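You operate a simulated robot arm through the tools that you are given. There is no shell and no other tool. Be economical: measure what you need, move in short steps, check, and stop when the job is done.

You are at the controls of a simulated two-armed robot. One attempt, no reset.

Task
Bring the air up to 5 bar: bowl valve shut, oiler cap shut, inlet on.
Fine: valve and cap are shut before the inlet goes on; then set the regulator by its gauge.

It is judged by the outcome, as a careful person would: the job done as asked, and still so three seconds after it is handed in. It fails if anything else is knocked over, pushed out of place, dropped, spilled or broken. A push-on lid holds only when it is set on centred and level and pressed home; a screw cap is set on level and turned clockwise until tight.

Robot
Two 7-joint arms with fingered hands on one trunk, on a base that drives. Base frame: it is fixed to the floor where the robot stands at the start and does not move with it; the origin is under the middle of the robot, x ahead of it, y to its left, z up. Readings come in m, rad, newtons and seconds.
The left shoulder is at the start at [0.021, 0.169, 1.448], the right one opposite. With the tool pointing down near the work surface each hand reaches from about 0.1 to 0.68 m from the robot's upright axis, wherever it stands, measured 20 degrees to its own side. Places, roughly: air block [0.5, 0.3, 1.1]; bowl valve [0.5, 0.2, 1]; front cage [1, -0.2, 1.1]; inlet valve [0.4, 0.2, 1.2]; oiler cap [0.7, 0.2, 1.2]; regulator knob [0.5, 0.2, 1.1]. Payload 4 kg a hand.
The tool frame of a hand sits at the grasp point between the pads (the TCP): z along the fingers, y along the line on which they close. The tips reach 0.026 m beyond it. The gripper opens to 0.132 m. The gripper's body begins 0.073 m behind the TCP. The gripper is a hand of 4 fingers: y runs from the thumb to the fingers, the wrist lies at [0, 0, -0.224] in the tool frame.
Orientation is told as [roll, pitch, yaw] about the base's x, y, z axes, in that order, counted from this pose: with the fingers straight down and closing along the base's y, the tool's x points along the base's -x, its y along +y and its z along -z.

Tools
- The arms move only by the tool play_rows. It takes "left_plan", "right_plan" or both (then of equal length, played together; a hand with none holds still); each is one flat list of numbers, 6 for each row, row after row: the shift along the tool's x, y, z in m, then the turn, a rotation vector about the tool's x, y, z in rad. In form: [tx, ty, tz, rx, ry, rz, tx, ty, tz, rx, ry, rz, ...]. A call has 1 to 20 rows; each row is the pose to reach, as a shift and turn from the pose commanded when the call began, along the tool's axes at that moment. A row lasts 0.2 s, in which the tool goes at most 0.05 m and 0.15 rad; a call with a longer step from one row to the next is refused whole. Where a pose cannot be reached the arm comes as near as it can. A force on the tool above 90 N (or 10 N above the force at the start of the call, whichever is more), or a blocked arm, ends the call early, and 0.2 s more pass. In this call time passes only in rows, and 0.2 s behind the last. It gives the time, the measured TCP pose, the force on the tool (base axes), the opening and the grip force at its end, in the units of the frame above (readings bear some noise), with the torque about the TCP (base axes, N m) and any sound that the robot's microphone picked up.
- Cameras (640 x 400 px; columns grow to the right, rows downward): "scene" is now at [0.0929, 0.0128, 1.6054]; the picture's right is [0.17, -0.98, 0.00], its down [-0.70, -0.12, -0.70] and it looks along [0.69, 0.12, -0.71] (base axes); focal length 260 px, centre (320, 200). "left" rides on the left gripper at [-0.068, 0.002, -0.097] in its tool frame; the picture's right is [-0.03, -1.00, 0.00], its down [0.82, -0.02, -0.58] and it looks along [0.58, -0.01, 0.82] (tool axes); focal length 270 px, centre (320, 200). "right" rides on the right gripper at [0.068, 0.002, -0.097] in its tool frame; the picture's right is [-0.02, 1.00, 0.00], its down [-0.82, -0.02, -0.58] and it looks along [-0.58, -0.01, 0.82] (tool axes); focal length 270 px, centre (320, 200). There is no depth. A picture from a camera that has moved, and an enlarged one, comes with that camera's place and axes in the base frame and with its lens.
- grab_frame(camera): a new picture of that camera. No time passes.
- move_column(by): slides the trunk up (or, below 0, down) by that many m; the arms and the scene camera ride with it, the base frame stays. It gives what a move gives, with no picture.
- base_move(legs): drives the robot by 1 to 6 legs, each [ahead, turn to the left] in m and rad, along the robot's own axes; the way and the turn of a leg run together, so that a leg with both is an arc; at most 1.5 m and 3.142 rad a leg. The arms and the cameras ride along, it lands a little off, and it stops where it bumps. It gives what a move gives.
- finger_targets(finger1, finger2, finger3, thumb_bend, hand): sets how far each is bent, from 0 (flat) to 100 (curled in); at 30 the hand is open as for a grip, at 70 the pads meet at the TCP. One left out holds its place. A second passes; each finger stops where it meets its share of the squeeze, and holds until it gets a number again. It is the only way to open and close the hand. It gives what a move gives, with no picture; readings hold the bend of each and the force on the fingers (four entries, about 0 where the hand has none), thumb and palm.
- pan_tilt(pan, tilt): turns the head with the scene camera to pan (to the left, within 1.501 rad either way) and tilt (down, from -0.506 to 1.204), counted from straight ahead of the robot. It gives what a move gives.
- close_up(camera, box): a new picture of the part [left, top, right, bottom] of that camera's present view, enlarged. No time passes.
- sign_off(): hands the job in; it is judged then, once.

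Work in short steps. Places have to be worked out from the pictures, the camera data and where the tool is seen: move nearer, look again, correct. Check each grasp and each placing, and mend what went wrong. You have 120 turns and 108 pictures in all, those below and enlarged ones among them. Open the grippers and draw the arms clear of the work before you hand the job in, unless the task says otherwise; then end with one line.

The tools are called as a command line: name --argument value ..., lists and objects as JSON in quotes. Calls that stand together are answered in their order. play_rows: Moves the arms, as the interface text tells. Its arguments: {"type":"object","properties":{"left_plan":{"type":"array"},"right_plan":{"type":"array"}},"required":[]} The other tools are called the same way: move_column (by) slides the trunk up or down; finger_targets (finger1, finger2, finger3, thumb_bend, hand) moves the fingers one by one; base_move (legs) drives the base; pan_tilt (pan, tilt) turns the head that bears the scene camera; grab_frame (camera) takes a picture; close_up (camera, box) takes an enlarged picture of a part of a camera's view; sign_off () hands the job in.

At the start:

```text
time: 0.0
left_ee_pos: [0.2533, 0.2041, 0.999]
left_tcp_rot: [0.001, 0.002, 0.004]
left_wrist_force: [0.0, 1.3, 0.6]
left_torque: [-0.02, 0.0, -0.02]
left_gripper_width: 0.1318
left_grip_force: 0.0
left_shape: jaw
left_bend: [30.0, 30.0, 30.0, 30.0]
left_finger forces: [0.0, 0.1, 0.0, 0.0, 0.1, 0.0]
right_ee_pos: [0.3268, -0.012, 1.3827]
right_tcp_rot: [0.003, -0.001, 0.004]
right_wrist_force: [-0.5, 0.5, 0.0]
right_torque: [-0.01, -0.01, -0.02]
right_gripper_width: 0.132
right_grip_force: 0.2
right_shape: jaw
right_bend: [30.0, 30.0, 30.0, 30.0]
right_finger forces: [0.1, 0.0, 0.0, 0.0, 0.0, 0.0]
trunk travel left (down, up): [-0.675, 0.08]
robot x, y, heading: [0.0008, -0.0009, 0.002]
head pan, tilt: [0.175, 0.791]
```

scene: 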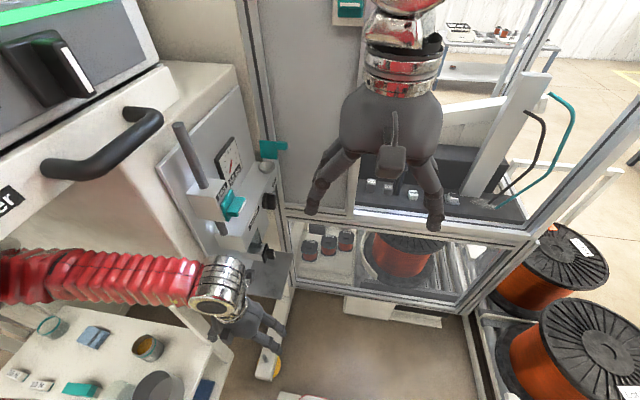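
right: 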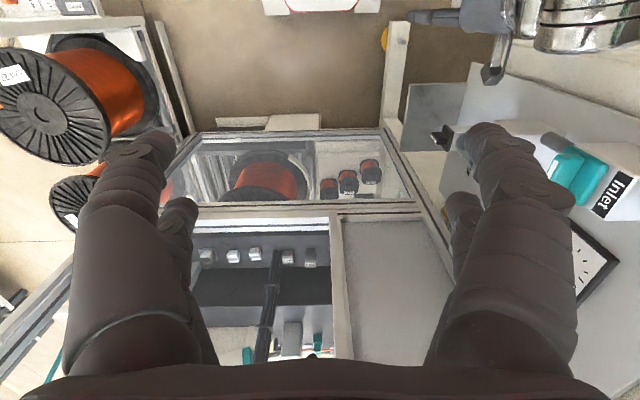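
left: 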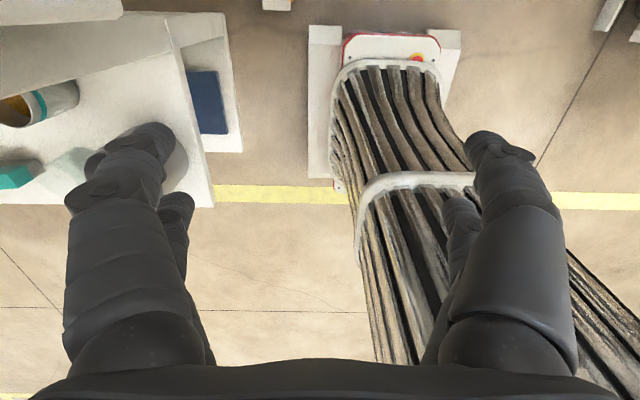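

The air block is on the panel to the left of the view. I'll enlarge it first.

close_up --camera "scene" --box '[150, 100, 310, 200]'

close_up --camera "scene" --box '[170, 170, 330, 270]'

```text
4.00 times, centred on (230, 150) of scene
camera zoom: at [0.0929, 0.0128, 1.6054], right [0.17, -0.98, 0.0], down [-0.7, -0.12, -0.7], along [0.69, 0.12, -0.71], focal length 1039 px, centre (680, 400)
```

zoom: 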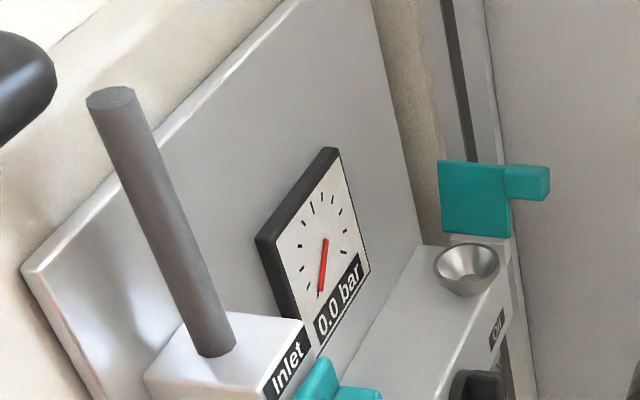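

```text
4.00 times, centred on (250, 220) of scene
camera zoom: at [0.0929, 0.0128, 1.6054], right [0.17, -0.98, 0.0], down [-0.7, -0.12, -0.7], along [0.69, 0.12, -0.71], focal length 1039 px, centre (600, 120)
```

zoom: 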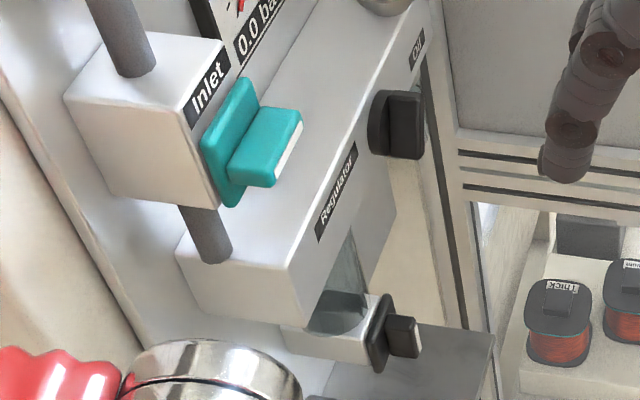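

I'll look around to see the floor and the surroundings.

pan_tilt --pan 0.5 --tilt 0.8

grab_frame --camera "scene"

pan_tilt --pan -0.3 --tilt 1.15

grab_frame --camera "scene"

pan_tilt --pan -1.2 --tilt 0.9

grab_frame --camera "scene"

```text
time: 0.8
left_ee_pos: [0.2526, 0.2026, 0.9984]
left_tcp_rot: [0.0, 0.0, 0.004]
left_wrist_force: [0.4, -0.1, 0.3]
left_torque: [0.02, 0.0, 0.0]
left_gripper_width: 0.132
left_grip_force: 0.0
left_shape: jaw
left_bend: [30.0, 30.0, 30.0, 30.0]
left_finger forces: [0.0, 0.1, 0.1, 0.0, 0.0, 0.0]
right_ee_pos: [0.3259, -0.0118, 1.3833]
right_tcp_rot: [0.001, -0.002, 0.003]
right_wrist_force: [-0.2, 0.0, -1.5]
right_torque: [-0.01, -0.04, -0.01]
right_gripper_width: 0.1318
right_grip_force: 0.1
right_shape: jaw
right_bend: [30.0, 30.0, 30.0, 30.0]
right_finger forces: [0.1, 0.0, 0.0, 0.1, 0.0, 0.0]
trunk travel left (down, up): [-0.675, 0.08]
robot x, y, heading: [0.0016, -0.0065, 0.003]
head pan, tilt: [0.499, 0.799]
```

```text
102 pictures are left
camera scene: at [0.0839, 0.0371, 1.6047], right [0.48, -0.88, 0.0], down [-0.63, -0.34, -0.7], along [0.61, 0.33, -0.72], focal length 260 px, centre (320, 200)
```

scene: 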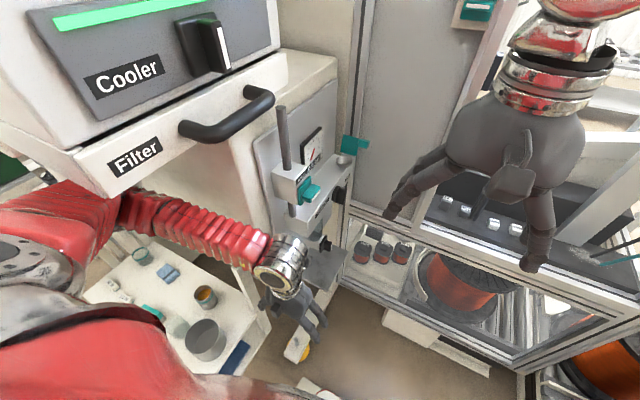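

```text
time: 1.9
left_ee_pos: [0.2536, 0.2032, 0.9994]
left_tcp_rot: [0.0, 0.002, 0.006]
left_wrist_force: [-0.1, -0.1, 0.3]
left_torque: [0.03, 0.03, -0.04]
left_gripper_width: 0.1318
left_grip_force: 0.0
left_shape: jaw
left_bend: [30.0, 30.0, 30.0, 30.0]
left_finger forces: [0.1, 0.0, 0.0, 0.1, 0.0, 0.0]
right_ee_pos: [0.3262, -0.013, 1.3832]
right_tcp_rot: [0.002, -0.002, 0.003]
right_wrist_force: [0.6, 0.4, 0.4]
right_torque: [-0.01, 0.03, -0.02]
right_gripper_width: 0.132
right_grip_force: 0.0
right_shape: jaw
right_bend: [30.0, 30.0, 30.0, 30.0]
right_finger forces: [0.1, 0.1, 0.0, 0.1, 0.1, 0.0]
trunk travel left (down, up): [-0.675, 0.08]
robot x, y, heading: [0.0018, -0.002, 0.004]
head pan, tilt: [-0.3, 1.15]
```

```text
101 pictures are left
camera scene: at [0.07, -0.0189, 1.5799], right [-0.29, -0.96, 0.0], down [-0.87, 0.27, -0.41], along [0.39, -0.12, -0.91], focal length 260 px, centre (320, 200)
```

scene: 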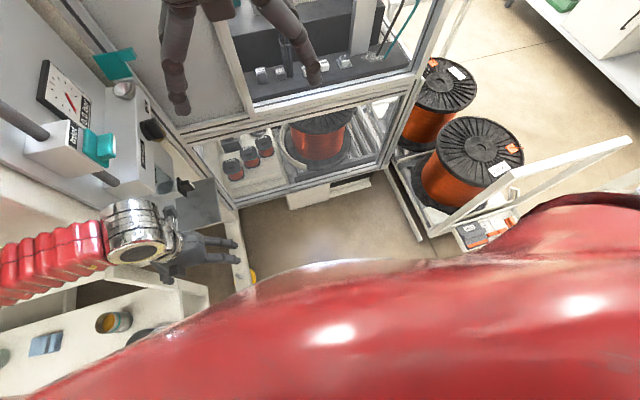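

```text
time: 3.1
left_ee_pos: [0.2519, 0.2022, 1.0002]
left_tcp_rot: [0.0, 0.0, 0.005]
left_wrist_force: [-0.4, -0.1, -0.3]
left_torque: [0.01, -0.02, 0.0]
left_gripper_width: 0.1317
left_grip_force: 0.0
left_shape: jaw
left_bend: [30.0, 30.0, 30.0, 30.0]
left_finger forces: [0.0, 0.0, 0.0, 0.0, 0.0, 0.0]
right_ee_pos: [0.3258, -0.0116, 1.3841]
right_tcp_rot: [0.003, -0.001, 0.003]
right_wrist_force: [0.0, 0.5, 0.1]
right_torque: [0.0, 0.0, 0.02]
right_gripper_width: 0.1319
right_grip_force: 0.1
right_shape: jaw
right_bend: [30.0, 30.0, 30.0, 30.0]
right_finger forces: [0.0, 0.0, 0.0, 0.1, 0.0, 0.0]
trunk travel left (down, up): [-0.675, 0.08]
robot x, y, heading: [0.0016, 0.001, 0.0]
head pan, tilt: [-1.201, 0.901]
```

```text
100 pictures are left
camera scene: at [0.0404, -0.0717, 1.5968], right [-0.93, -0.36, 0.0], down [-0.28, 0.73, -0.62], along [0.22, -0.58, -0.78], focal length 260 px, centre (320, 200)
```

scene: 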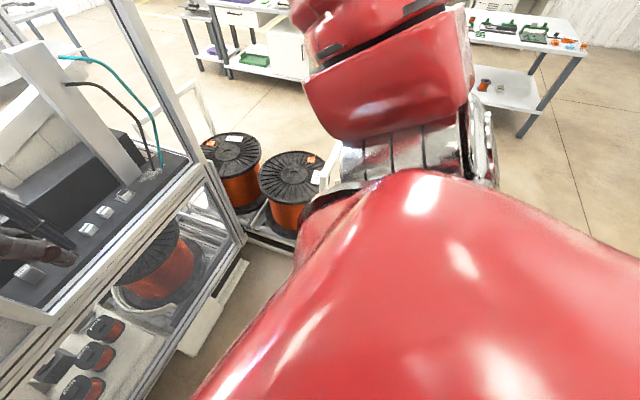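

Front cage and spools are close, so driving is tight; I'll try the right arm pointing +y at the panel. First swing the right hand to point left and look with its camera.

play_rows --right_plan '[-0.002, -0.005, 0.005, -0.143, 0, 0, -0.004, -0.01, 0.01, -0.286, 0, 0, -0.006, -0.015, 0.015, -0.428, 0, 0, -0.008, -0.02, 0.02, -0.571, 0, 0, -0.01, -0.025, 0.025, -0.714, 0, 0, -0.012, -0.03, 0.03, -0.857, 0, 0, -0.014, -0.035, 0.04, -1.0, 0, 0, -0.016, -0.04, 0.05, -1.142, 0, 0, -0.018, -0.045, 0.06, -1.285, 0, 0, -0.02, -0.05, 0.07, -1.428, 0, 0, -0.024, -0.05, 0.08, -1.571, 0, 0]'

grab_frame --camera "right"

pan_tilt --pan 0.4 --tilt 0.7

grab_frame --camera "scene"

```text
time: 5.5
left_ee_pos: [0.2522, 0.2022, 0.9993]
left_tcp_rot: [0.0, 0.001, 0.005]
left_wrist_force: [0.0, -0.2, 0.3]
left_torque: [0.01, -0.02, 0.04]
left_gripper_width: 0.1322
left_grip_force: 0.1
left_shape: jaw
left_bend: [30.0, 30.0, 30.0, 30.0]
left_finger forces: [0.0, 0.0, 0.0, 0.0, 0.0, 0.1]
right_ee_pos: [0.3516, -0.0624, 1.3045]
right_tcp_rot: [1.573, -0.003, 0.003]
right_wrist_force: [0.5, 0.5, 0.4]
right_torque: [0.03, -0.01, 0.01]
right_gripper_width: 0.1321
right_grip_force: 0.1
right_shape: jaw
right_bend: [30.0, 30.0, 30.0, 30.0]
right_finger forces: [0.0, 0.1, 0.0, 0.0, 0.0, 0.0]
trunk travel left (down, up): [-0.675, 0.08]
robot x, y, heading: [-0.0037, 0.0023, -0.0]
head pan, tilt: [-1.201, 0.901]
```

```text
99 pictures are left
camera right: at [0.2844, -0.1608, 1.3062], right [0.02, 0.0, 1.0], down [0.82, -0.58, -0.02], along [0.58, 0.82, -0.01], focal length 270 px, centre (320, 200)
```

right: 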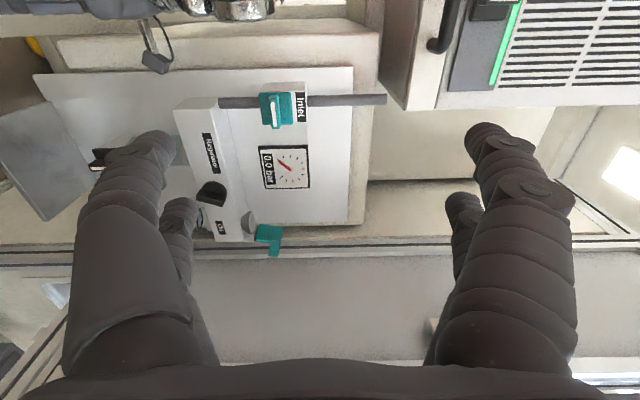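

```text
time: 7.2
left_ee_pos: [0.2527, 0.2035, 1.0003]
left_tcp_rot: [0.0, 0.001, 0.005]
left_wrist_force: [-1.1, 0.0, -0.4]
left_torque: [-0.01, 0.01, -0.01]
left_gripper_width: 0.1319
left_grip_force: 0.1
left_shape: jaw
left_bend: [30.0, 30.0, 30.0, 30.0]
left_finger forces: [0.0, 0.1, 0.0, 0.0, 0.0, 0.0]
right_ee_pos: [0.3502, -0.0627, 1.3047]
right_tcp_rot: [1.573, -0.002, 0.005]
right_wrist_force: [-0.3, 0.5, 0.2]
right_torque: [-0.02, 0.0, 0.02]
right_gripper_width: 0.1317
right_grip_force: 0.0
right_shape: jaw
right_bend: [30.0, 30.0, 30.0, 30.0]
right_finger forces: [0.0, 0.1, 0.0, 0.1, 0.0, 0.1]
trunk travel left (down, up): [-0.675, 0.08]
robot x, y, heading: [0.0002, -0.002, 0.004]
head pan, tilt: [0.4, 0.7]
```

```text
98 pictures are left
camera scene: at [0.0913, 0.0316, 1.6129], right [0.39, -0.92, 0.0], down [-0.59, -0.25, -0.76], along [0.7, 0.3, -0.64], focal length 260 px, centre (320, 200)
```

scene: 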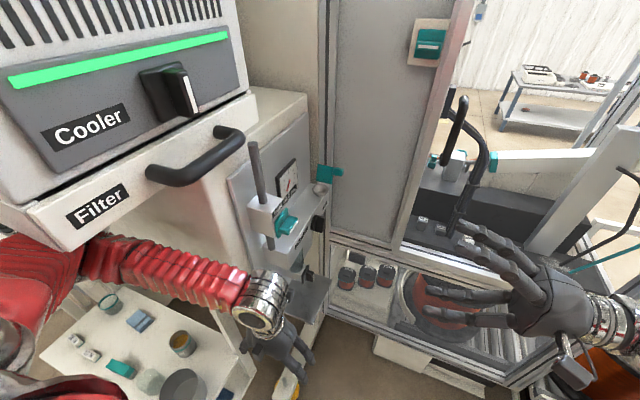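

The right camera sees the whole panel (image right is up). I'll zoom in on it for details.

close_up --camera "right" --box '[70, 60, 310, 260]'

close_up --camera "right" --box '[180, 160, 300, 260]'

close_up --camera "scene" --box '[230, 150, 350, 290]'

```text
2.00 times, centred on (190, 160) of right
camera zoom: at [0.2836, -0.1603, 1.3061], right [0.02, 0.0, 1.0], down [0.82, -0.57, -0.02], along [0.57, 0.82, -0.01], focal length 541 px, centre (580, 280)
```

zoom: 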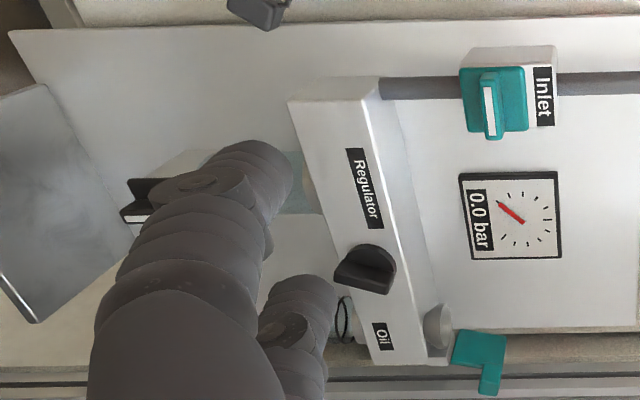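

```text
4.00 times, centred on (240, 210) of right
camera zoom: at [0.2836, -0.1603, 1.3061], right [0.02, 0.0, 1.0], down [0.82, -0.57, -0.02], along [0.57, 0.82, -0.01], focal length 1081 px, centre (640, 160)
```

zoom: 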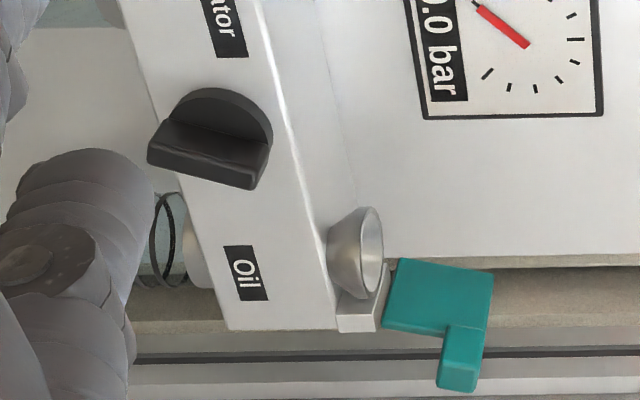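

```text
2.86 times, centred on (290, 220) of scene
camera zoom: at [0.0913, 0.0316, 1.6129], right [0.39, -0.92, 0.0], down [-0.59, -0.25, -0.76], along [0.7, 0.3, -0.64], focal length 742 px, centre (406, 143)
```

zoom: 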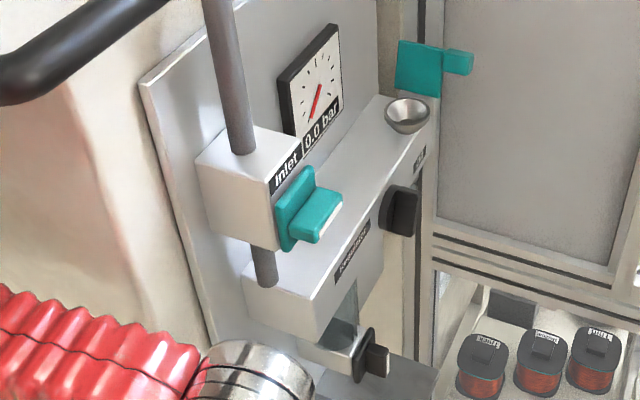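

Triangulated from the two views: inlet bar ≈ (0.40,0.224,1.24), regulator ≈ (0.546,0.227,1.113), cap tab ≈ (0.67,0.224,1.21), funnel ≈ (0.626,0.258,1.165), bowl valve ≈ (0.477,0.223,0.967). I'll lower the right hand for a close look at the bowl valve.

play_rows --right_plan '[-0.008, -0.042, 0.01, 0, 0, 0, -0.016, -0.084, 0.02, 0, 0, 0, -0.024, -0.126, 0.03, 0, 0, 0, -0.032, -0.168, 0.04, 0, 0, 0, -0.04, -0.21, 0.05, 0, 0, 0, -0.05, -0.255, 0.06, 0, 0, 0]'

grab_frame --camera "right"

grab_frame --camera "scene"

```text
time: 8.6
left_ee_pos: [0.2535, 0.2027, 1.0004]
left_tcp_rot: [0.001, 0.003, 0.005]
left_wrist_force: [-0.1, -0.1, 0.5]
left_torque: [0.02, -0.01, 0.01]
left_gripper_width: 0.1318
left_grip_force: 0.0
left_shape: jaw
left_bend: [30.0, 30.0, 30.0, 30.0]
left_finger forces: [0.0, 0.1, 0.0, 0.1, 0.0, 0.0]
right_ee_pos: [0.4046, 0.0, 1.0447]
right_tcp_rot: [1.57, 0.001, 0.003]
right_wrist_force: [0.0, 0.0, 0.4]
right_torque: [0.03, -0.01, -0.04]
right_gripper_width: 0.1321
right_grip_force: 0.1
right_shape: jaw
right_bend: [30.0, 30.0, 30.0, 30.0]
right_finger forces: [0.1, 0.1, 0.1, 0.0, 0.0, 0.0]
trunk travel left (down, up): [-0.675, 0.08]
robot x, y, heading: [0.0009, -0.0015, -0.001]
head pan, tilt: [0.4, 0.7]
```

```text
94 pictures are left
camera right: at [0.3377, -0.098, 1.0468], right [0.02, 0.0, 1.0], down [0.82, -0.57, -0.02], along [0.57, 0.82, -0.01], focal length 270 px, centre (320, 200)
```

right: 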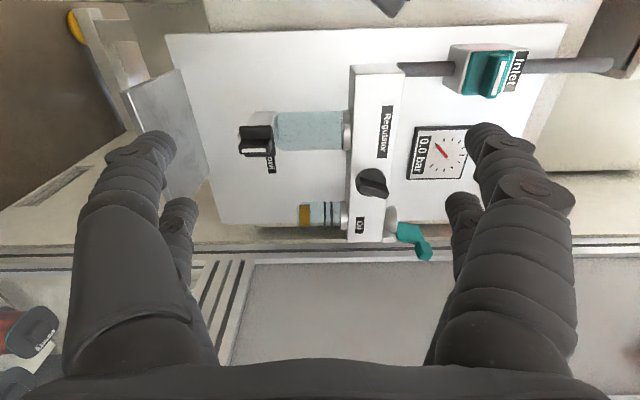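

```text
93 pictures are left
camera scene: at [0.0923, 0.0325, 1.6128], right [0.39, -0.92, 0.0], down [-0.59, -0.25, -0.76], along [0.7, 0.3, -0.65], focal length 260 px, centre (320, 200)
```

scene: 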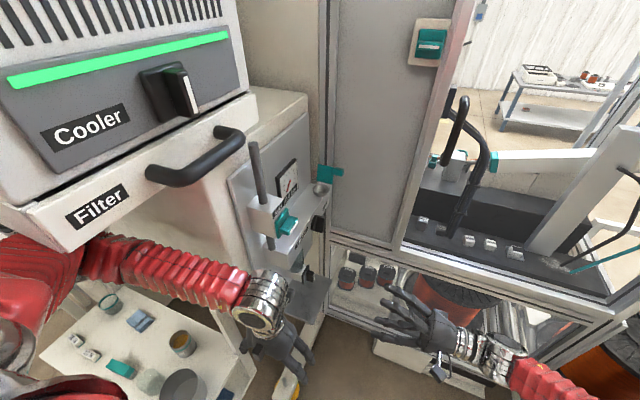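

Clear view now; I'll enlarge the bowl valve, the regulator and the cap.

close_up --camera "right" --box '[210, 90, 310, 190]'

close_up --camera "right" --box '[340, 150, 450, 270]'

close_up --camera "right" --box '[400, 30, 540, 190]'

```text
4.00 times, centred on (260, 140) of right
camera zoom: at [0.3377, -0.098, 1.0468], right [0.02, 0.0, 1.0], down [0.82, -0.57, -0.02], along [0.57, 0.82, -0.01], focal length 1081 px, centre (560, 440)
```

zoom: 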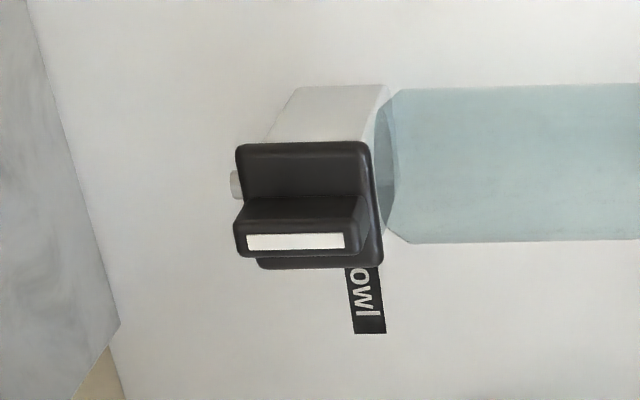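

```text
3.33 times, centred on (395, 210) of right
camera zoom: at [0.3377, -0.098, 1.0468], right [0.02, 0.0, 1.0], down [0.82, -0.57, -0.02], along [0.57, 0.82, -0.01], focal length 901 px, centre (70, 167)
```

zoom: 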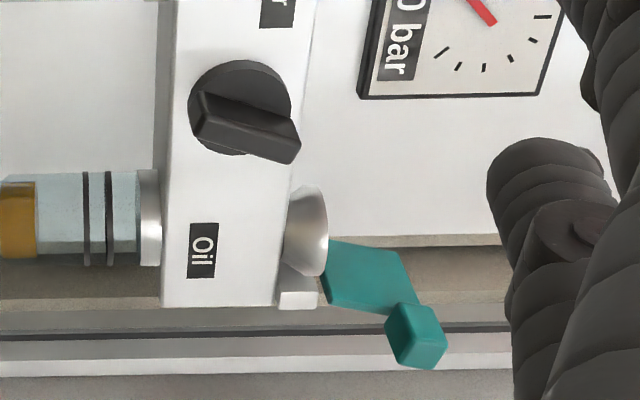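

```text
2.50 times, centred on (470, 110) of right
camera zoom: at [0.3377, -0.098, 1.0468], right [0.02, 0.0, 1.0], down [0.82, -0.57, -0.02], along [0.57, 0.82, -0.01], focal length 676 px, centre (-55, 425)
```

zoom: 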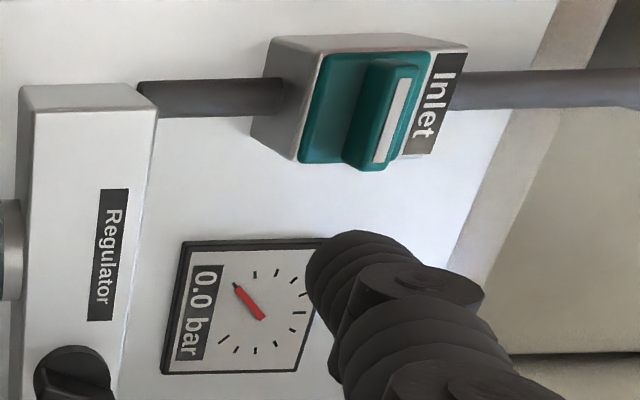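

Bowl valve bar is vertical (open, along the flow), centre ≈ (0.478, 0.222, 0.963). I'll bring the right hand in front of it and turn it 90° so it closes along x.

play_rows --right_plan '[-0.007, -0.007, 0.007, 0, 0, 0.143, -0.013, -0.015, 0.013, 0, 0, 0.286, -0.02, -0.022, 0.02, 0, 0, 0.428, -0.027, -0.029, 0.027, 0, 0, 0.571, -0.033, -0.036, 0.033, 0, 0, 0.714, -0.04, -0.044, 0.04, 0, 0, 0.857, -0.046, -0.051, 0.046, 0, 0, 1.0, -0.053, -0.058, 0.053, 0, 0, 1.142, -0.06, -0.066, 0.06, 0, 0, 1.285, -0.066, -0.073, 0.07, 0, 0, 1.428, -0.073, -0.081, 0.08, 0, 0, 1.571]'

grab_frame --camera "right"

close_up --camera "scene" --box '[220, 200, 460, 360]'

```text
time: 11.0
left_ee_pos: [0.2525, 0.2034, 0.9991]
left_tcp_rot: [0.0, 0.002, 0.005]
left_wrist_force: [-0.1, -0.6, -0.4]
left_torque: [-0.02, -0.01, -0.01]
left_gripper_width: 0.1319
left_grip_force: 0.0
left_shape: jaw
left_bend: [30.0, 30.0, 30.0, 30.0]
left_finger forces: [0.0, 0.0, 0.1, 0.1, 0.0, 0.0]
right_ee_pos: [0.4751, 0.0798, 0.9662]
right_tcp_rot: [-1.846, 1.57, 2.87]
right_wrist_force: [0.4, -0.3, -0.1]
right_torque: [0.04, -0.03, -0.01]
right_gripper_width: 0.1317
right_grip_force: 0.1
right_shape: jaw
right_bend: [30.0, 30.0, 30.0, 30.0]
right_finger forces: [0.0, 0.1, 0.1, 0.1, 0.0, 0.0]
trunk travel left (down, up): [-0.675, 0.08]
robot x, y, heading: [0.0031, -0.0026, 0.002]
head pan, tilt: [0.4, 0.7]
```

```text
89 pictures are left
camera right: at [0.4778, -0.0187, 1.0344], right [1.0, 0.0, -0.03], down [-0.02, -0.58, -0.82], along [-0.02, 0.82, -0.58], focal length 270 px, centre (320, 200)
```

right: 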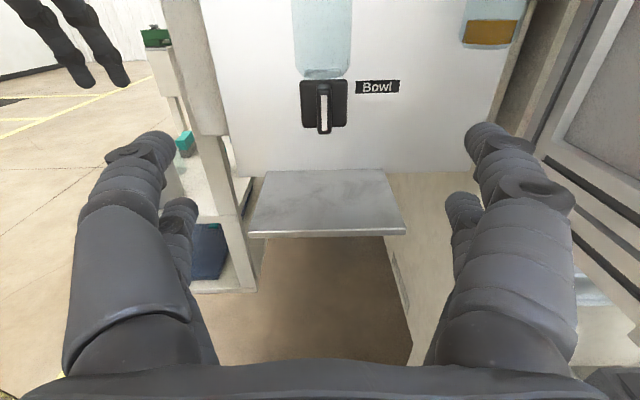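

```text
2.50 times, centred on (340, 280) of scene
camera zoom: at [0.0917, 0.0326, 1.6129], right [0.39, -0.92, 0.0], down [-0.59, -0.25, -0.76], along [0.7, 0.3, -0.64], focal length 649 px, centre (270, 0)
```

zoom: 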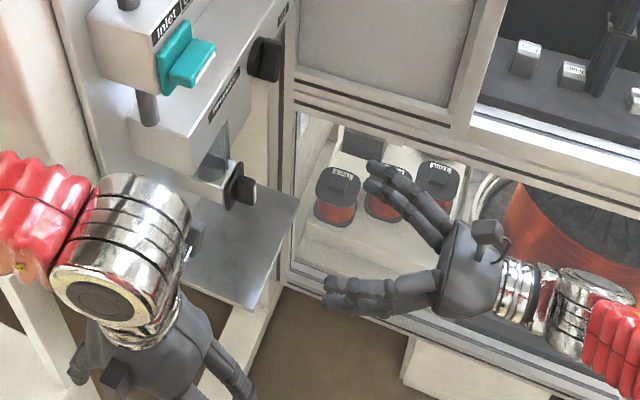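

The bar is centred between the fingers at x≈0.478, z≈0.966. I move forward to y≈0.20 and begin closing.

play_rows --right_plan '[0, 0.002, 0.04, 0, 0, 0, 0, 0.003, 0.08, 0, 0, 0, 0, 0.003, 0.12, 0, 0, 0]'

finger_targets --hand "right" --finger1 55 --finger2 55 --finger3 55 --thumb_bend 55

grab_frame --camera "right"

close_up --camera "scene" --box '[220, 200, 380, 320]'

```text
time: 11.8
left_ee_pos: [0.2531, 0.2023, 0.9989]
left_tcp_rot: [0.002, 0.003, 0.005]
left_wrist_force: [0.1, -0.1, 0.8]
left_torque: [0.0, -0.03, -0.02]
left_gripper_width: 0.132
left_grip_force: 0.0
left_shape: jaw
left_bend: [30.0, 30.0, 30.0, 30.0]
left_finger forces: [0.0, 0.1, 0.0, 0.1, 0.0, 0.0]
right_ee_pos: [0.4667, 0.1886, 0.9745]
right_tcp_rot: [0.223, 1.569, -1.346]
right_wrist_force: [0.1, 0.2, 0.1]
right_torque: [0.03, 0.0, 0.03]
right_gripper_width: 0.1321
right_grip_force: 0.3
right_shape: jaw
right_bend: [30.0, 30.0, 30.0, 30.0]
right_finger forces: [0.0, 0.0, 0.0, 0.0, 0.1, 0.0]
right hand out of reach, approached as far as the arm can: row 2, 3
trunk travel left (down, up): [-0.675, 0.08]
robot x, y, heading: [-0.0026, -0.0023, -0.001]
head pan, tilt: [0.4, 0.7]
```

```text
time: 12.8
left_ee_pos: [0.2518, 0.2027, 0.9995]
left_tcp_rot: [0.0, 0.001, 0.005]
left_wrist_force: [-0.8, 0.3, 0.2]
left_torque: [0.01, 0.02, 0.02]
left_gripper_width: 0.1322
left_grip_force: 0.1
left_shape: jaw
left_bend: [30.0, 30.0, 30.0, 30.0]
left_finger forces: [0.0, 0.0, 0.1, 0.0, 0.0, 0.0]
right_ee_pos: [0.4656, 0.1897, 0.9753]
right_tcp_rot: [1.654, 1.568, 0.085]
right_wrist_force: [-0.2, 0.7, -0.5]
right_torque: [-0.01, -0.02, -0.04]
right_gripper_width: 0.0496
right_grip_force: 0.1
right_shape: fingers
right_bend: [55.0, 55.0, 55.0, 55.0]
right_finger forces: [0.0, 0.0, 0.1, 0.0, 0.0, 0.0]
trunk travel left (down, up): [-0.675, 0.08]
robot x, y, heading: [-0.0036, -0.0045, -0.001]
head pan, tilt: [0.4, 0.7]
```

```text
87 pictures are left
camera right: at [0.4695, 0.0925, 1.0443], right [1.0, 0.0, -0.02], down [-0.02, -0.58, -0.82], along [-0.02, 0.82, -0.58], focal length 270 px, centre (320, 200)
```

right: 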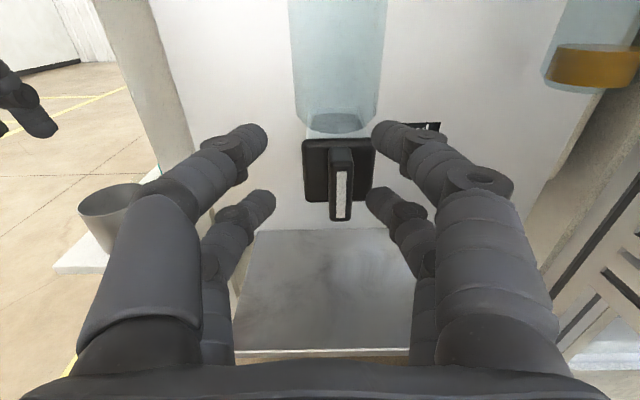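

```text
3.33 times, centred on (300, 260) of scene
camera zoom: at [0.0915, 0.032, 1.6129], right [0.39, -0.92, 0.0], down [-0.59, -0.25, -0.76], along [0.7, 0.3, -0.64], focal length 866 px, centre (387, 0)
```

zoom: 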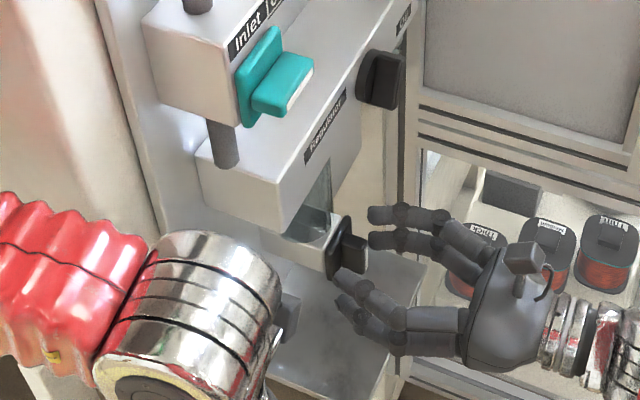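

The right arm runs out of reach just short, so the base needs to come forward ~0.12 m. First I withdraw the right hand and pull the left hand back by the same amount so its forearm doesn't meet the cabinet.

play_rows --right_plan '[0, 0, 0.09, 0, 0, 0, 0, 0, 0.045, 0, 0, 0, 0, 0, 0, 0, 0, 0, 0, 0, -0.04, 0, 0, 0]' --left_plan '[0.03, 0, 0, 0, 0, 0, 0.06, 0, 0, 0, 0, 0, 0.09, 0, 0, 0, 0, 0, 0.12, 0, 0, 0, 0, 0]'

pan_tilt --pan 0.8 --tilt 0.9

grab_frame --camera "scene"

grab_frame --camera "left"

```text
refused: row 1 steps farther than a row can; nothing moved
```

```text
time: 13.7
left_ee_pos: [0.2523, 0.2029, 0.999]
left_tcp_rot: [0.001, 0.002, 0.004]
left_wrist_force: [0.1, -0.2, 0.0]
left_torque: [0.01, 0.02, 0.03]
left_gripper_width: 0.1323
left_grip_force: 0.0
left_shape: jaw
left_bend: [30.0, 30.0, 30.0, 30.0]
left_finger forces: [0.1, 0.0, 0.0, 0.0, 0.1, 0.1]
right_ee_pos: [0.4664, 0.1905, 0.9745]
right_tcp_rot: [1.74, 1.568, 0.173]
right_wrist_force: [0.4, 0.6, -0.7]
right_torque: [0.0, 0.01, 0.02]
right_gripper_width: 0.0496
right_grip_force: 0.1
right_shape: fingers
right_bend: [55.0, 55.0, 55.0, 55.0]
right_finger forces: [0.1, 0.0, 0.0, 0.1, 0.0, 0.0]
trunk travel left (down, up): [-0.675, 0.08]
robot x, y, heading: [0.0008, -0.0004, -0.0]
head pan, tilt: [0.799, 0.901]
```

```text
85 pictures are left
camera scene: at [0.0659, 0.0529, 1.5968], right [0.72, -0.7, 0.0], down [-0.55, -0.56, -0.62], along [0.43, 0.45, -0.78], focal length 260 px, centre (320, 200)
```

scene: 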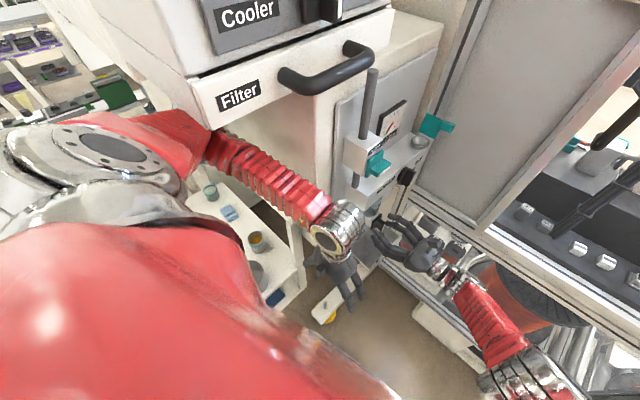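

```text
84 pictures are left
camera left: at [0.3194, 0.2047, 1.0955], right [0.03, -1.0, 0.0], down [-0.82, -0.03, 0.58], along [-0.58, -0.02, -0.82], focal length 270 px, centre (320, 200)
```

left: 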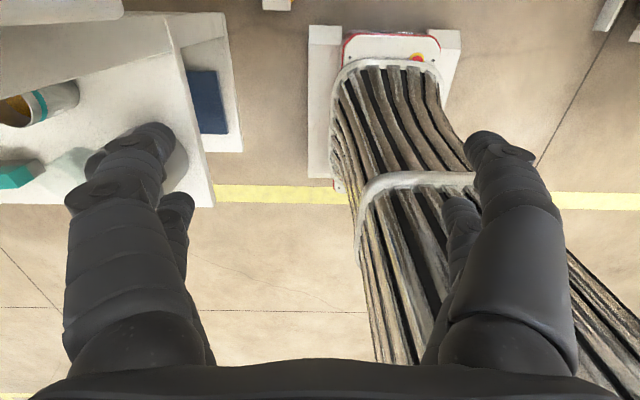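

The left hand is well above the table (~0.7 m) and the robot's own foot is small; that way is free. I repeat the withdrawal with legal steps.

play_rows --right_plan '[0, 0, -0.04, 0, 0, 0, 0, 0, -0.08, 0, 0, 0, 0, 0, -0.12, 0, 0, 0, 0, 0, -0.16, 0, 0, 0]' --left_plan '[0.03, 0, 0, 0, 0, 0, 0.06, 0, 0, 0, 0, 0, 0.09, 0, 0, 0, 0, 0, 0.12, 0, 0, 0, 0, 0]'

grab_frame --camera "scene"

```text
time: 14.7
left_ee_pos: [0.138, 0.198, 0.9851]
left_tcp_rot: [0.002, 0.0, 0.005]
left_wrist_force: [-0.7, -0.6, -0.9]
left_torque: [0.04, 0.02, 0.02]
left_gripper_width: 0.1321
left_grip_force: 0.0
left_shape: jaw
left_bend: [30.0, 30.0, 30.0, 30.0]
left_finger forces: [0.0, 0.1, 0.0, 0.0, 0.0, 0.0]
left hand out of reach, approached as far as the arm can: row 4
right_ee_pos: [0.4873, 0.0324, 0.9579]
right_tcp_rot: [2.898, 1.565, 1.331]
right_wrist_force: [0.2, 0.1, -0.4]
right_torque: [0.0, -0.03, 0.02]
right_gripper_width: 0.0491
right_grip_force: 0.1
right_shape: fingers
right_bend: [55.0, 55.0, 55.0, 55.0]
right_finger forces: [0.0, 0.1, 0.0, 0.0, 0.0, 0.0]
right hand out of reach, approached as far as the arm can: row 1, 2, 3, 4
trunk travel left (down, up): [-0.675, 0.08]
robot x, y, heading: [0.0006, -0.0, -0.001]
head pan, tilt: [0.799, 0.901]
```

```text
83 pictures are left
camera scene: at [0.0652, 0.0511, 1.5969], right [0.72, -0.7, 0.0], down [-0.55, -0.56, -0.62], along [0.43, 0.45, -0.78], focal length 260 px, centre (320, 200)
```

scene: 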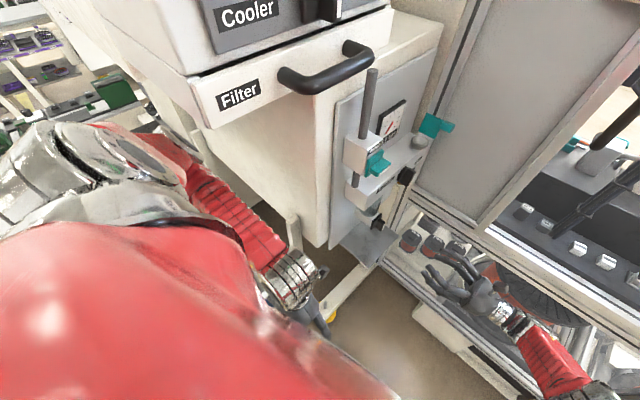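

I bring the right hand back closer to the body and rotate it back to the comfortable roll before driving.

play_rows --right_plan '[0.008, -0.01, -0.003, 0, 0, -0.143, 0.016, -0.02, -0.006, 0, 0, -0.286, 0.024, -0.03, -0.009, 0, 0, -0.428, 0.033, -0.04, -0.012, 0, 0, -0.571, 0.041, -0.05, -0.015, 0, 0, -0.714, 0.049, -0.06, -0.018, 0, 0, -0.857, 0.057, -0.07, -0.021, 0, 0, -1.0, 0.065, -0.08, -0.024, 0, 0, -1.142, 0.073, -0.09, -0.027, 0, 0, -1.285, 0.082, -0.1, -0.03, 0, 0, -1.428, 0.09, -0.11, -0.03, 0, 0, -1.571]'

base_move --legs '[[0.06, 0]]'

grab_frame --camera "scene"

```text
time: 17.1
left_ee_pos: [0.1382, 0.1989, 0.9842]
left_tcp_rot: [0.0, 0.001, 0.006]
left_wrist_force: [0.2, 0.1, 0.5]
left_torque: [-0.01, -0.01, 0.03]
left_gripper_width: 0.1319
left_grip_force: 0.1
left_shape: jaw
left_bend: [30.0, 30.0, 30.0, 30.0]
left_finger forces: [0.0, 0.0, 0.1, 0.1, 0.0, 0.0]
right_ee_pos: [0.4705, 0.0084, 0.9433]
right_tcp_rot: [1.588, 0.007, 0.016]
right_wrist_force: [-0.3, 0.1, 0.3]
right_torque: [0.01, -0.02, 0.0]
right_gripper_width: 0.049
right_grip_force: 0.1
right_shape: fingers
right_bend: [55.0, 55.0, 55.0, 55.0]
right_finger forces: [0.0, 0.0, 0.0, 0.1, 0.0, 0.0]
right hand out of reach, approached as far as the arm can: row 1, 2, 3, 4, 5, 6, 7, 8, 9, 10, 11
trunk travel left (down, up): [-0.675, 0.08]
robot x, y, heading: [-0.0012, -0.0011, 0.001]
head pan, tilt: [0.799, 0.901]
```

```text
time: 18.1
left_ee_pos: [0.1845, 0.1989, 0.9857]
left_tcp_rot: [-0.001, -0.002, 0.008]
left_wrist_force: [0.5, 0.9, 0.3]
left_torque: [0.01, 0.04, 0.0]
left_gripper_width: 0.1322
left_grip_force: 0.0
left_shape: jaw
left_bend: [30.0, 30.0, 30.0, 30.0]
left_finger forces: [0.0, 0.0, 0.1, 0.0, 0.0, 0.0]
right_ee_pos: [0.5202, 0.0088, 0.9474]
right_tcp_rot: [1.585, 0.004, 0.016]
right_wrist_force: [0.0, -0.7, 1.1]
right_torque: [0.0, -0.02, 0.04]
right_gripper_width: 0.0492
right_grip_force: 0.0
right_shape: fingers
right_bend: [55.0, 55.0, 55.0, 55.0]
right_finger forces: [0.0, 0.0, 0.0, 0.0, 0.0, 0.0]
trunk travel left (down, up): [-0.675, 0.08]
robot x, y, heading: [0.0494, 0.0013, 0.005]
head pan, tilt: [0.799, 0.901]
stopped in leg 1: the robot was blocked; the commanded pose is now the measured one
```

```text
82 pictures are left
camera scene: at [0.1097, 0.0532, 1.5968], right [0.72, -0.7, 0.0], down [-0.54, -0.56, -0.62], along [0.43, 0.45, -0.78], focal length 260 px, centre (320, 200)
```

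scene: 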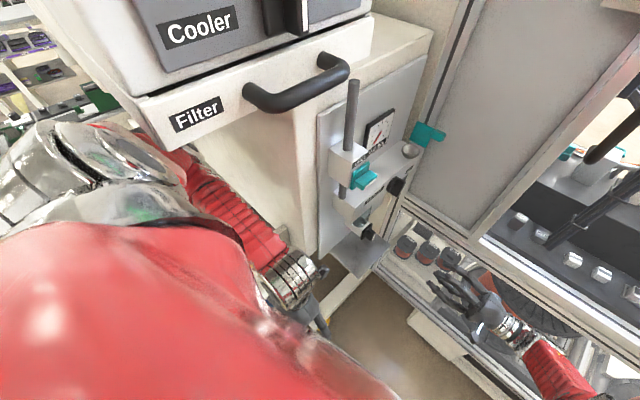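

The base was blocked after 5 cm. I look down and around to see what touches.

pan_tilt --pan 1.4 --tilt 1.0

grab_frame --camera "scene"

pan_tilt --pan -0.9 --tilt 1.1

grab_frame --camera "scene"

grab_frame --camera "left"

```text
time: 19.1
left_ee_pos: [0.1849, 0.1992, 0.9852]
left_tcp_rot: [0.0, -0.002, 0.006]
left_wrist_force: [0.3, -0.7, -0.8]
left_torque: [0.01, 0.01, -0.02]
left_gripper_width: 0.1318
left_grip_force: 0.1
left_shape: jaw
left_bend: [30.0, 30.0, 30.0, 30.0]
left_finger forces: [0.0, 0.1, 0.0, 0.0, 0.0, 0.0]
right_ee_pos: [0.5187, 0.0085, 0.9474]
right_tcp_rot: [1.585, 0.004, 0.017]
right_wrist_force: [0.1, 0.9, -0.2]
right_torque: [0.0, -0.02, -0.02]
right_gripper_width: 0.0497
right_grip_force: 0.0
right_shape: fingers
right_bend: [55.0, 55.0, 55.0, 55.0]
right_finger forces: [0.1, 0.0, 0.1, 0.1, 0.0, 0.0]
trunk travel left (down, up): [-0.675, 0.08]
robot x, y, heading: [0.0504, -0.0018, -0.001]
head pan, tilt: [1.4, 1.0]
```

```text
81 pictures are left
camera scene: at [0.069, 0.0676, 1.5896], right [0.99, -0.17, 0.0], down [-0.14, -0.83, -0.54], along [0.09, 0.53, -0.84], focal length 260 px, centre (320, 200)
```

scene: 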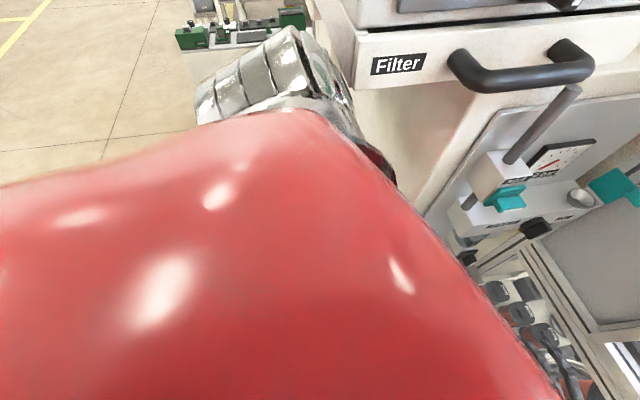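

```text
time: 21.2
left_ee_pos: [0.1843, 0.1989, 0.9856]
left_tcp_rot: [0.0, -0.006, 0.006]
left_wrist_force: [-0.8, -0.1, -0.4]
left_torque: [0.01, 0.0, -0.03]
left_gripper_width: 0.1316
left_grip_force: 0.0
left_shape: jaw
left_bend: [30.0, 30.0, 30.0, 30.0]
left_finger forces: [0.0, 0.0, 0.0, 0.0, 0.1, 0.1]
right_ee_pos: [0.5189, 0.0082, 0.9473]
right_tcp_rot: [1.585, 0.005, 0.017]
right_wrist_force: [0.0, 0.4, -0.1]
right_torque: [0.0, -0.01, 0.04]
right_gripper_width: 0.0493
right_grip_force: 0.1
right_shape: fingers
right_bend: [55.0, 55.0, 55.0, 55.0]
right_finger forces: [0.0, 0.0, 0.1, 0.1, 0.1, 0.0]
trunk travel left (down, up): [-0.675, 0.08]
robot x, y, heading: [0.0519, -0.0033, 0.008]
head pan, tilt: [-0.901, 1.1]
```

```text
80 pictures are left
camera scene: at [0.0963, -0.0504, 1.5831], right [-0.78, -0.62, 0.0], down [-0.55, 0.7, -0.46], along [0.29, -0.36, -0.89], focal length 260 px, centre (320, 200)
```

scene: 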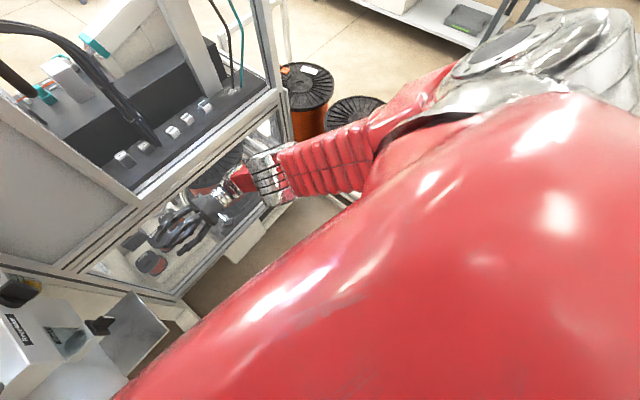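

```text
79 pictures are left
camera left: at [0.2512, 0.2014, 1.0822], right [0.03, -1.0, 0.0], down [-0.82, -0.03, 0.57], along [-0.57, -0.02, -0.82], focal length 270 px, centre (320, 200)
```

left: 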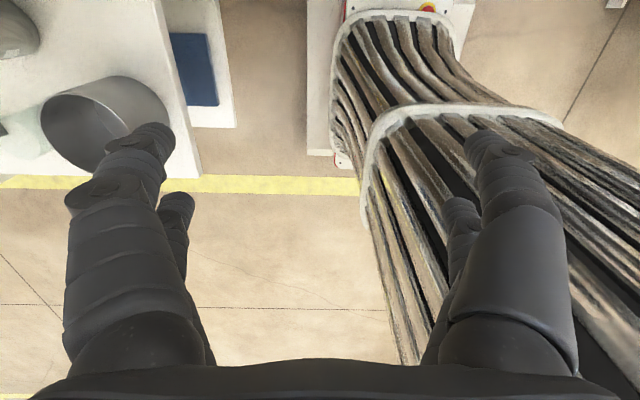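

The base left front corner probably met the cabinet's floor foot (seen near (0.36,0.29,0)). I ease back 1.5 cm, and instead gain reach by lowering the trunk ~0.2 m (arms more level). First test that the right hand moves freely back and up.

base_move --legs '[[-0.015, 0]]'

play_rows --right_plan '[0.02, 0.03, -0.01, 0, 0, 0, 0.04, 0.06, -0.02, 0, 0, 0, 0.06, 0.09, -0.03, 0, 0, 0, 0.08, 0.13, -0.03, 0, 0, 0]'

move_column --by -0.1

pan_tilt --pan 0.4 --tilt 0.6

grab_frame --camera "scene"

```text
time: 22.0
left_ee_pos: [0.175, 0.1984, 0.9849]
left_tcp_rot: [0.0, -0.001, 0.007]
left_wrist_force: [0.3, 0.0, 0.7]
left_torque: [-0.02, -0.02, -0.02]
left_gripper_width: 0.1317
left_grip_force: 0.1
left_shape: jaw
left_bend: [30.0, 30.0, 30.0, 30.0]
left_finger forces: [0.0, 0.0, 0.1, 0.1, 0.1, 0.1]
right_ee_pos: [0.5083, 0.0083, 0.9457]
right_tcp_rot: [1.588, 0.009, 0.015]
right_wrist_force: [-1.0, -0.5, -0.3]
right_torque: [-0.01, 0.01, 0.01]
right_gripper_width: 0.0494
right_grip_force: 0.1
right_shape: fingers
right_bend: [55.0, 55.0, 55.0, 55.0]
right_finger forces: [0.0, 0.1, 0.1, 0.1, 0.1, 0.1]
trunk travel left (down, up): [-0.675, 0.08]
robot x, y, heading: [0.0326, -0.0031, -0.004]
head pan, tilt: [-0.901, 1.1]
```

```text
time: 23.0
left_ee_pos: [0.1734, 0.2001, 0.9863]
left_tcp_rot: [-0.001, 0.0, 0.006]
left_wrist_force: [0.0, -1.0, -0.1]
left_torque: [-0.01, -0.03, 0.0]
left_gripper_width: 0.1317
left_grip_force: 0.1
left_shape: jaw
left_bend: [30.0, 30.0, 30.0, 30.0]
left_finger forces: [0.0, 0.0, 0.0, 0.0, 0.1, 0.1]
right_ee_pos: [0.527, -0.0211, 0.964]
right_tcp_rot: [1.586, 0.007, 0.018]
right_wrist_force: [0.2, -0.4, 0.0]
right_torque: [-0.02, 0.01, -0.07]
right_gripper_width: 0.0491
right_grip_force: 0.0
right_shape: fingers
right_bend: [55.0, 55.0, 55.0, 55.0]
right_finger forces: [0.0, 0.1, 0.0, 0.1, 0.0, 0.1]
right hand out of reach, approached as far as the arm can: row 1, 2, 3, 4
trunk travel left (down, up): [-0.675, 0.08]
robot x, y, heading: [0.0358, 0.002, -0.002]
head pan, tilt: [-0.901, 1.1]
```

```text
time: 24.3
left_ee_pos: [0.1737, 0.199, 0.884]
left_tcp_rot: [0.002, 0.004, 0.007]
left_wrist_force: [0.1, -0.7, -0.1]
left_torque: [-0.01, -0.01, 0.01]
left_gripper_width: 0.1317
left_grip_force: 0.1
left_shape: jaw
left_bend: [30.0, 30.0, 30.0, 30.0]
left_finger forces: [0.0, 0.1, 0.1, 0.0, 0.0, 0.1]
right_ee_pos: [0.526, -0.0221, 0.8606]
right_tcp_rot: [1.587, 0.016, 0.018]
right_wrist_force: [0.3, 0.2, 0.1]
right_torque: [0.02, 0.04, 0.0]
right_gripper_width: 0.0495
right_grip_force: 0.1
right_shape: fingers
right_bend: [55.0, 55.0, 55.0, 55.0]
right_finger forces: [0.0, 0.0, 0.0, 0.0, 0.1, 0.1]
trunk travel left (down, up): [-0.575, 0.18]
robot x, y, heading: [0.0359, -0.0003, 0.002]
head pan, tilt: [-0.901, 1.1]
```

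```text
time: 25.8
left_ee_pos: [0.1722, 0.1998, 0.8843]
left_tcp_rot: [0.001, 0.004, 0.007]
left_wrist_force: [-0.4, -0.5, -0.4]
left_torque: [-0.03, 0.03, 0.0]
left_gripper_width: 0.1319
left_grip_force: 0.1
left_shape: jaw
left_bend: [30.0, 30.0, 30.0, 30.0]
left_finger forces: [0.0, 0.0, 0.0, 0.1, 0.1, 0.1]
right_ee_pos: [0.5253, -0.0227, 0.8595]
right_tcp_rot: [1.586, 0.015, 0.018]
right_wrist_force: [0.0, 1.2, 0.3]
right_torque: [0.01, -0.01, 0.0]
right_gripper_width: 0.0493
right_grip_force: 0.2
right_shape: fingers
right_bend: [55.0, 55.0, 55.0, 55.0]
right_finger forces: [0.0, 0.0, 0.1, 0.0, 0.0, 0.0]
trunk travel left (down, up): [-0.575, 0.18]
robot x, y, heading: [0.0332, 0.0, 0.004]
head pan, tilt: [0.4, 0.6]
```

```text
78 pictures are left
camera scene: at [0.1319, 0.033, 1.5214], right [0.39, -0.92, 0.0], down [-0.52, -0.22, -0.82], along [0.76, 0.32, -0.57], focal length 260 px, centre (320, 200)
```

scene: 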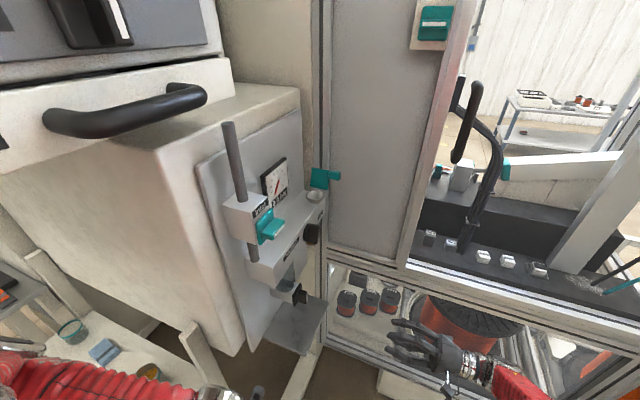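

The right arm seems wedged at a joint limit in this posture. I try unwinding it: rotate the hand back toward pointing down while drawing back and up.

play_rows --right_plan '[0.01, 0.02, -0.01, 0.14, 0, 0, 0.02, 0.04, -0.02, 0.28, 0, 0, 0.03, 0.06, -0.03, 0.42, 0, 0, 0.04, 0.08, -0.04, 0.56, 0, 0, 0.05, 0.1, -0.05, 0.7, 0, 0, 0.06, 0.12, -0.06, 0.84, 0, 0]'

grab_frame --camera "scene"

```text
time: 27.2
left_ee_pos: [0.1735, 0.199, 0.8841]
left_tcp_rot: [0.002, 0.006, 0.008]
left_wrist_force: [-0.2, 0.3, 0.1]
left_torque: [-0.01, 0.0, 0.04]
left_gripper_width: 0.1316
left_grip_force: 0.0
left_shape: jaw
left_bend: [30.0, 30.0, 30.0, 30.0]
left_finger forces: [0.0, 0.1, 0.0, 0.0, 0.0, 0.0]
right_ee_pos: [0.647, -0.084, 0.8631]
right_tcp_rot: [0.821, 0.017, 0.018]
right_wrist_force: [0.1, -0.2, -0.2]
right_torque: [0.01, 0.01, -0.01]
right_gripper_width: 0.049
right_grip_force: 0.0
right_shape: fingers
right_bend: [55.0, 55.0, 55.0, 55.0]
right_finger forces: [0.1, 0.0, 0.0, 0.0, 0.0, 0.1]
right hand out of reach, approached as far as the arm can: row 1, 2, 3, 4, 5, 6
trunk travel left (down, up): [-0.575, 0.18]
robot x, y, heading: [0.0369, -0.0019, -0.001]
head pan, tilt: [0.4, 0.6]
```

```text
77 pictures are left
camera scene: at [0.132, 0.0328, 1.5214], right [0.39, -0.92, 0.0], down [-0.52, -0.22, -0.82], along [0.76, 0.32, -0.57], focal length 260 px, centre (320, 200)
```

scene: 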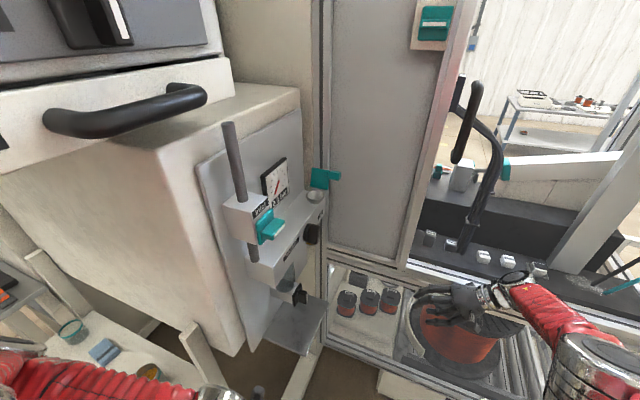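

The arm is stretched straight (shoulder–wrist 0.68 m) and the solver is stuck at that singularity. I nudge sideways (+y), where the elbow should flex, in a small test.

play_rows --right_plan '[0, 0.027, 0.029, 0, 0, 0, 0, 0.054, 0.058, 0, 0, 0, 0, 0.082, 0.088, 0, 0, 0]'

```text
time: 28.0
left_ee_pos: [0.1726, 0.1987, 0.8835]
left_tcp_rot: [0.001, 0.006, 0.007]
left_wrist_force: [0.8, -0.2, -0.2]
left_torque: [-0.02, -0.02, -0.01]
left_gripper_width: 0.1318
left_grip_force: 0.0
left_shape: jaw
left_bend: [30.0, 30.0, 30.0, 30.0]
left_finger forces: [0.0, 0.1, 0.1, 0.0, 0.1, 0.1]
right_ee_pos: [0.6355, 0.0382, 0.8618]
right_tcp_rot: [0.82, 0.018, 0.018]
right_wrist_force: [0.4, -0.1, -0.2]
right_torque: [-0.01, 0.01, -0.01]
right_gripper_width: 0.0489
right_grip_force: 0.1
right_shape: fingers
right_bend: [55.0, 55.0, 55.0, 55.0]
right_finger forces: [0.0, 0.0, 0.0, 0.0, 0.0, 0.1]
right hand out of reach, approached as far as the arm can: row 2, 3
trunk travel left (down, up): [-0.575, 0.18]
robot x, y, heading: [0.0377, -0.0039, -0.003]
head pan, tilt: [0.4, 0.6]
```

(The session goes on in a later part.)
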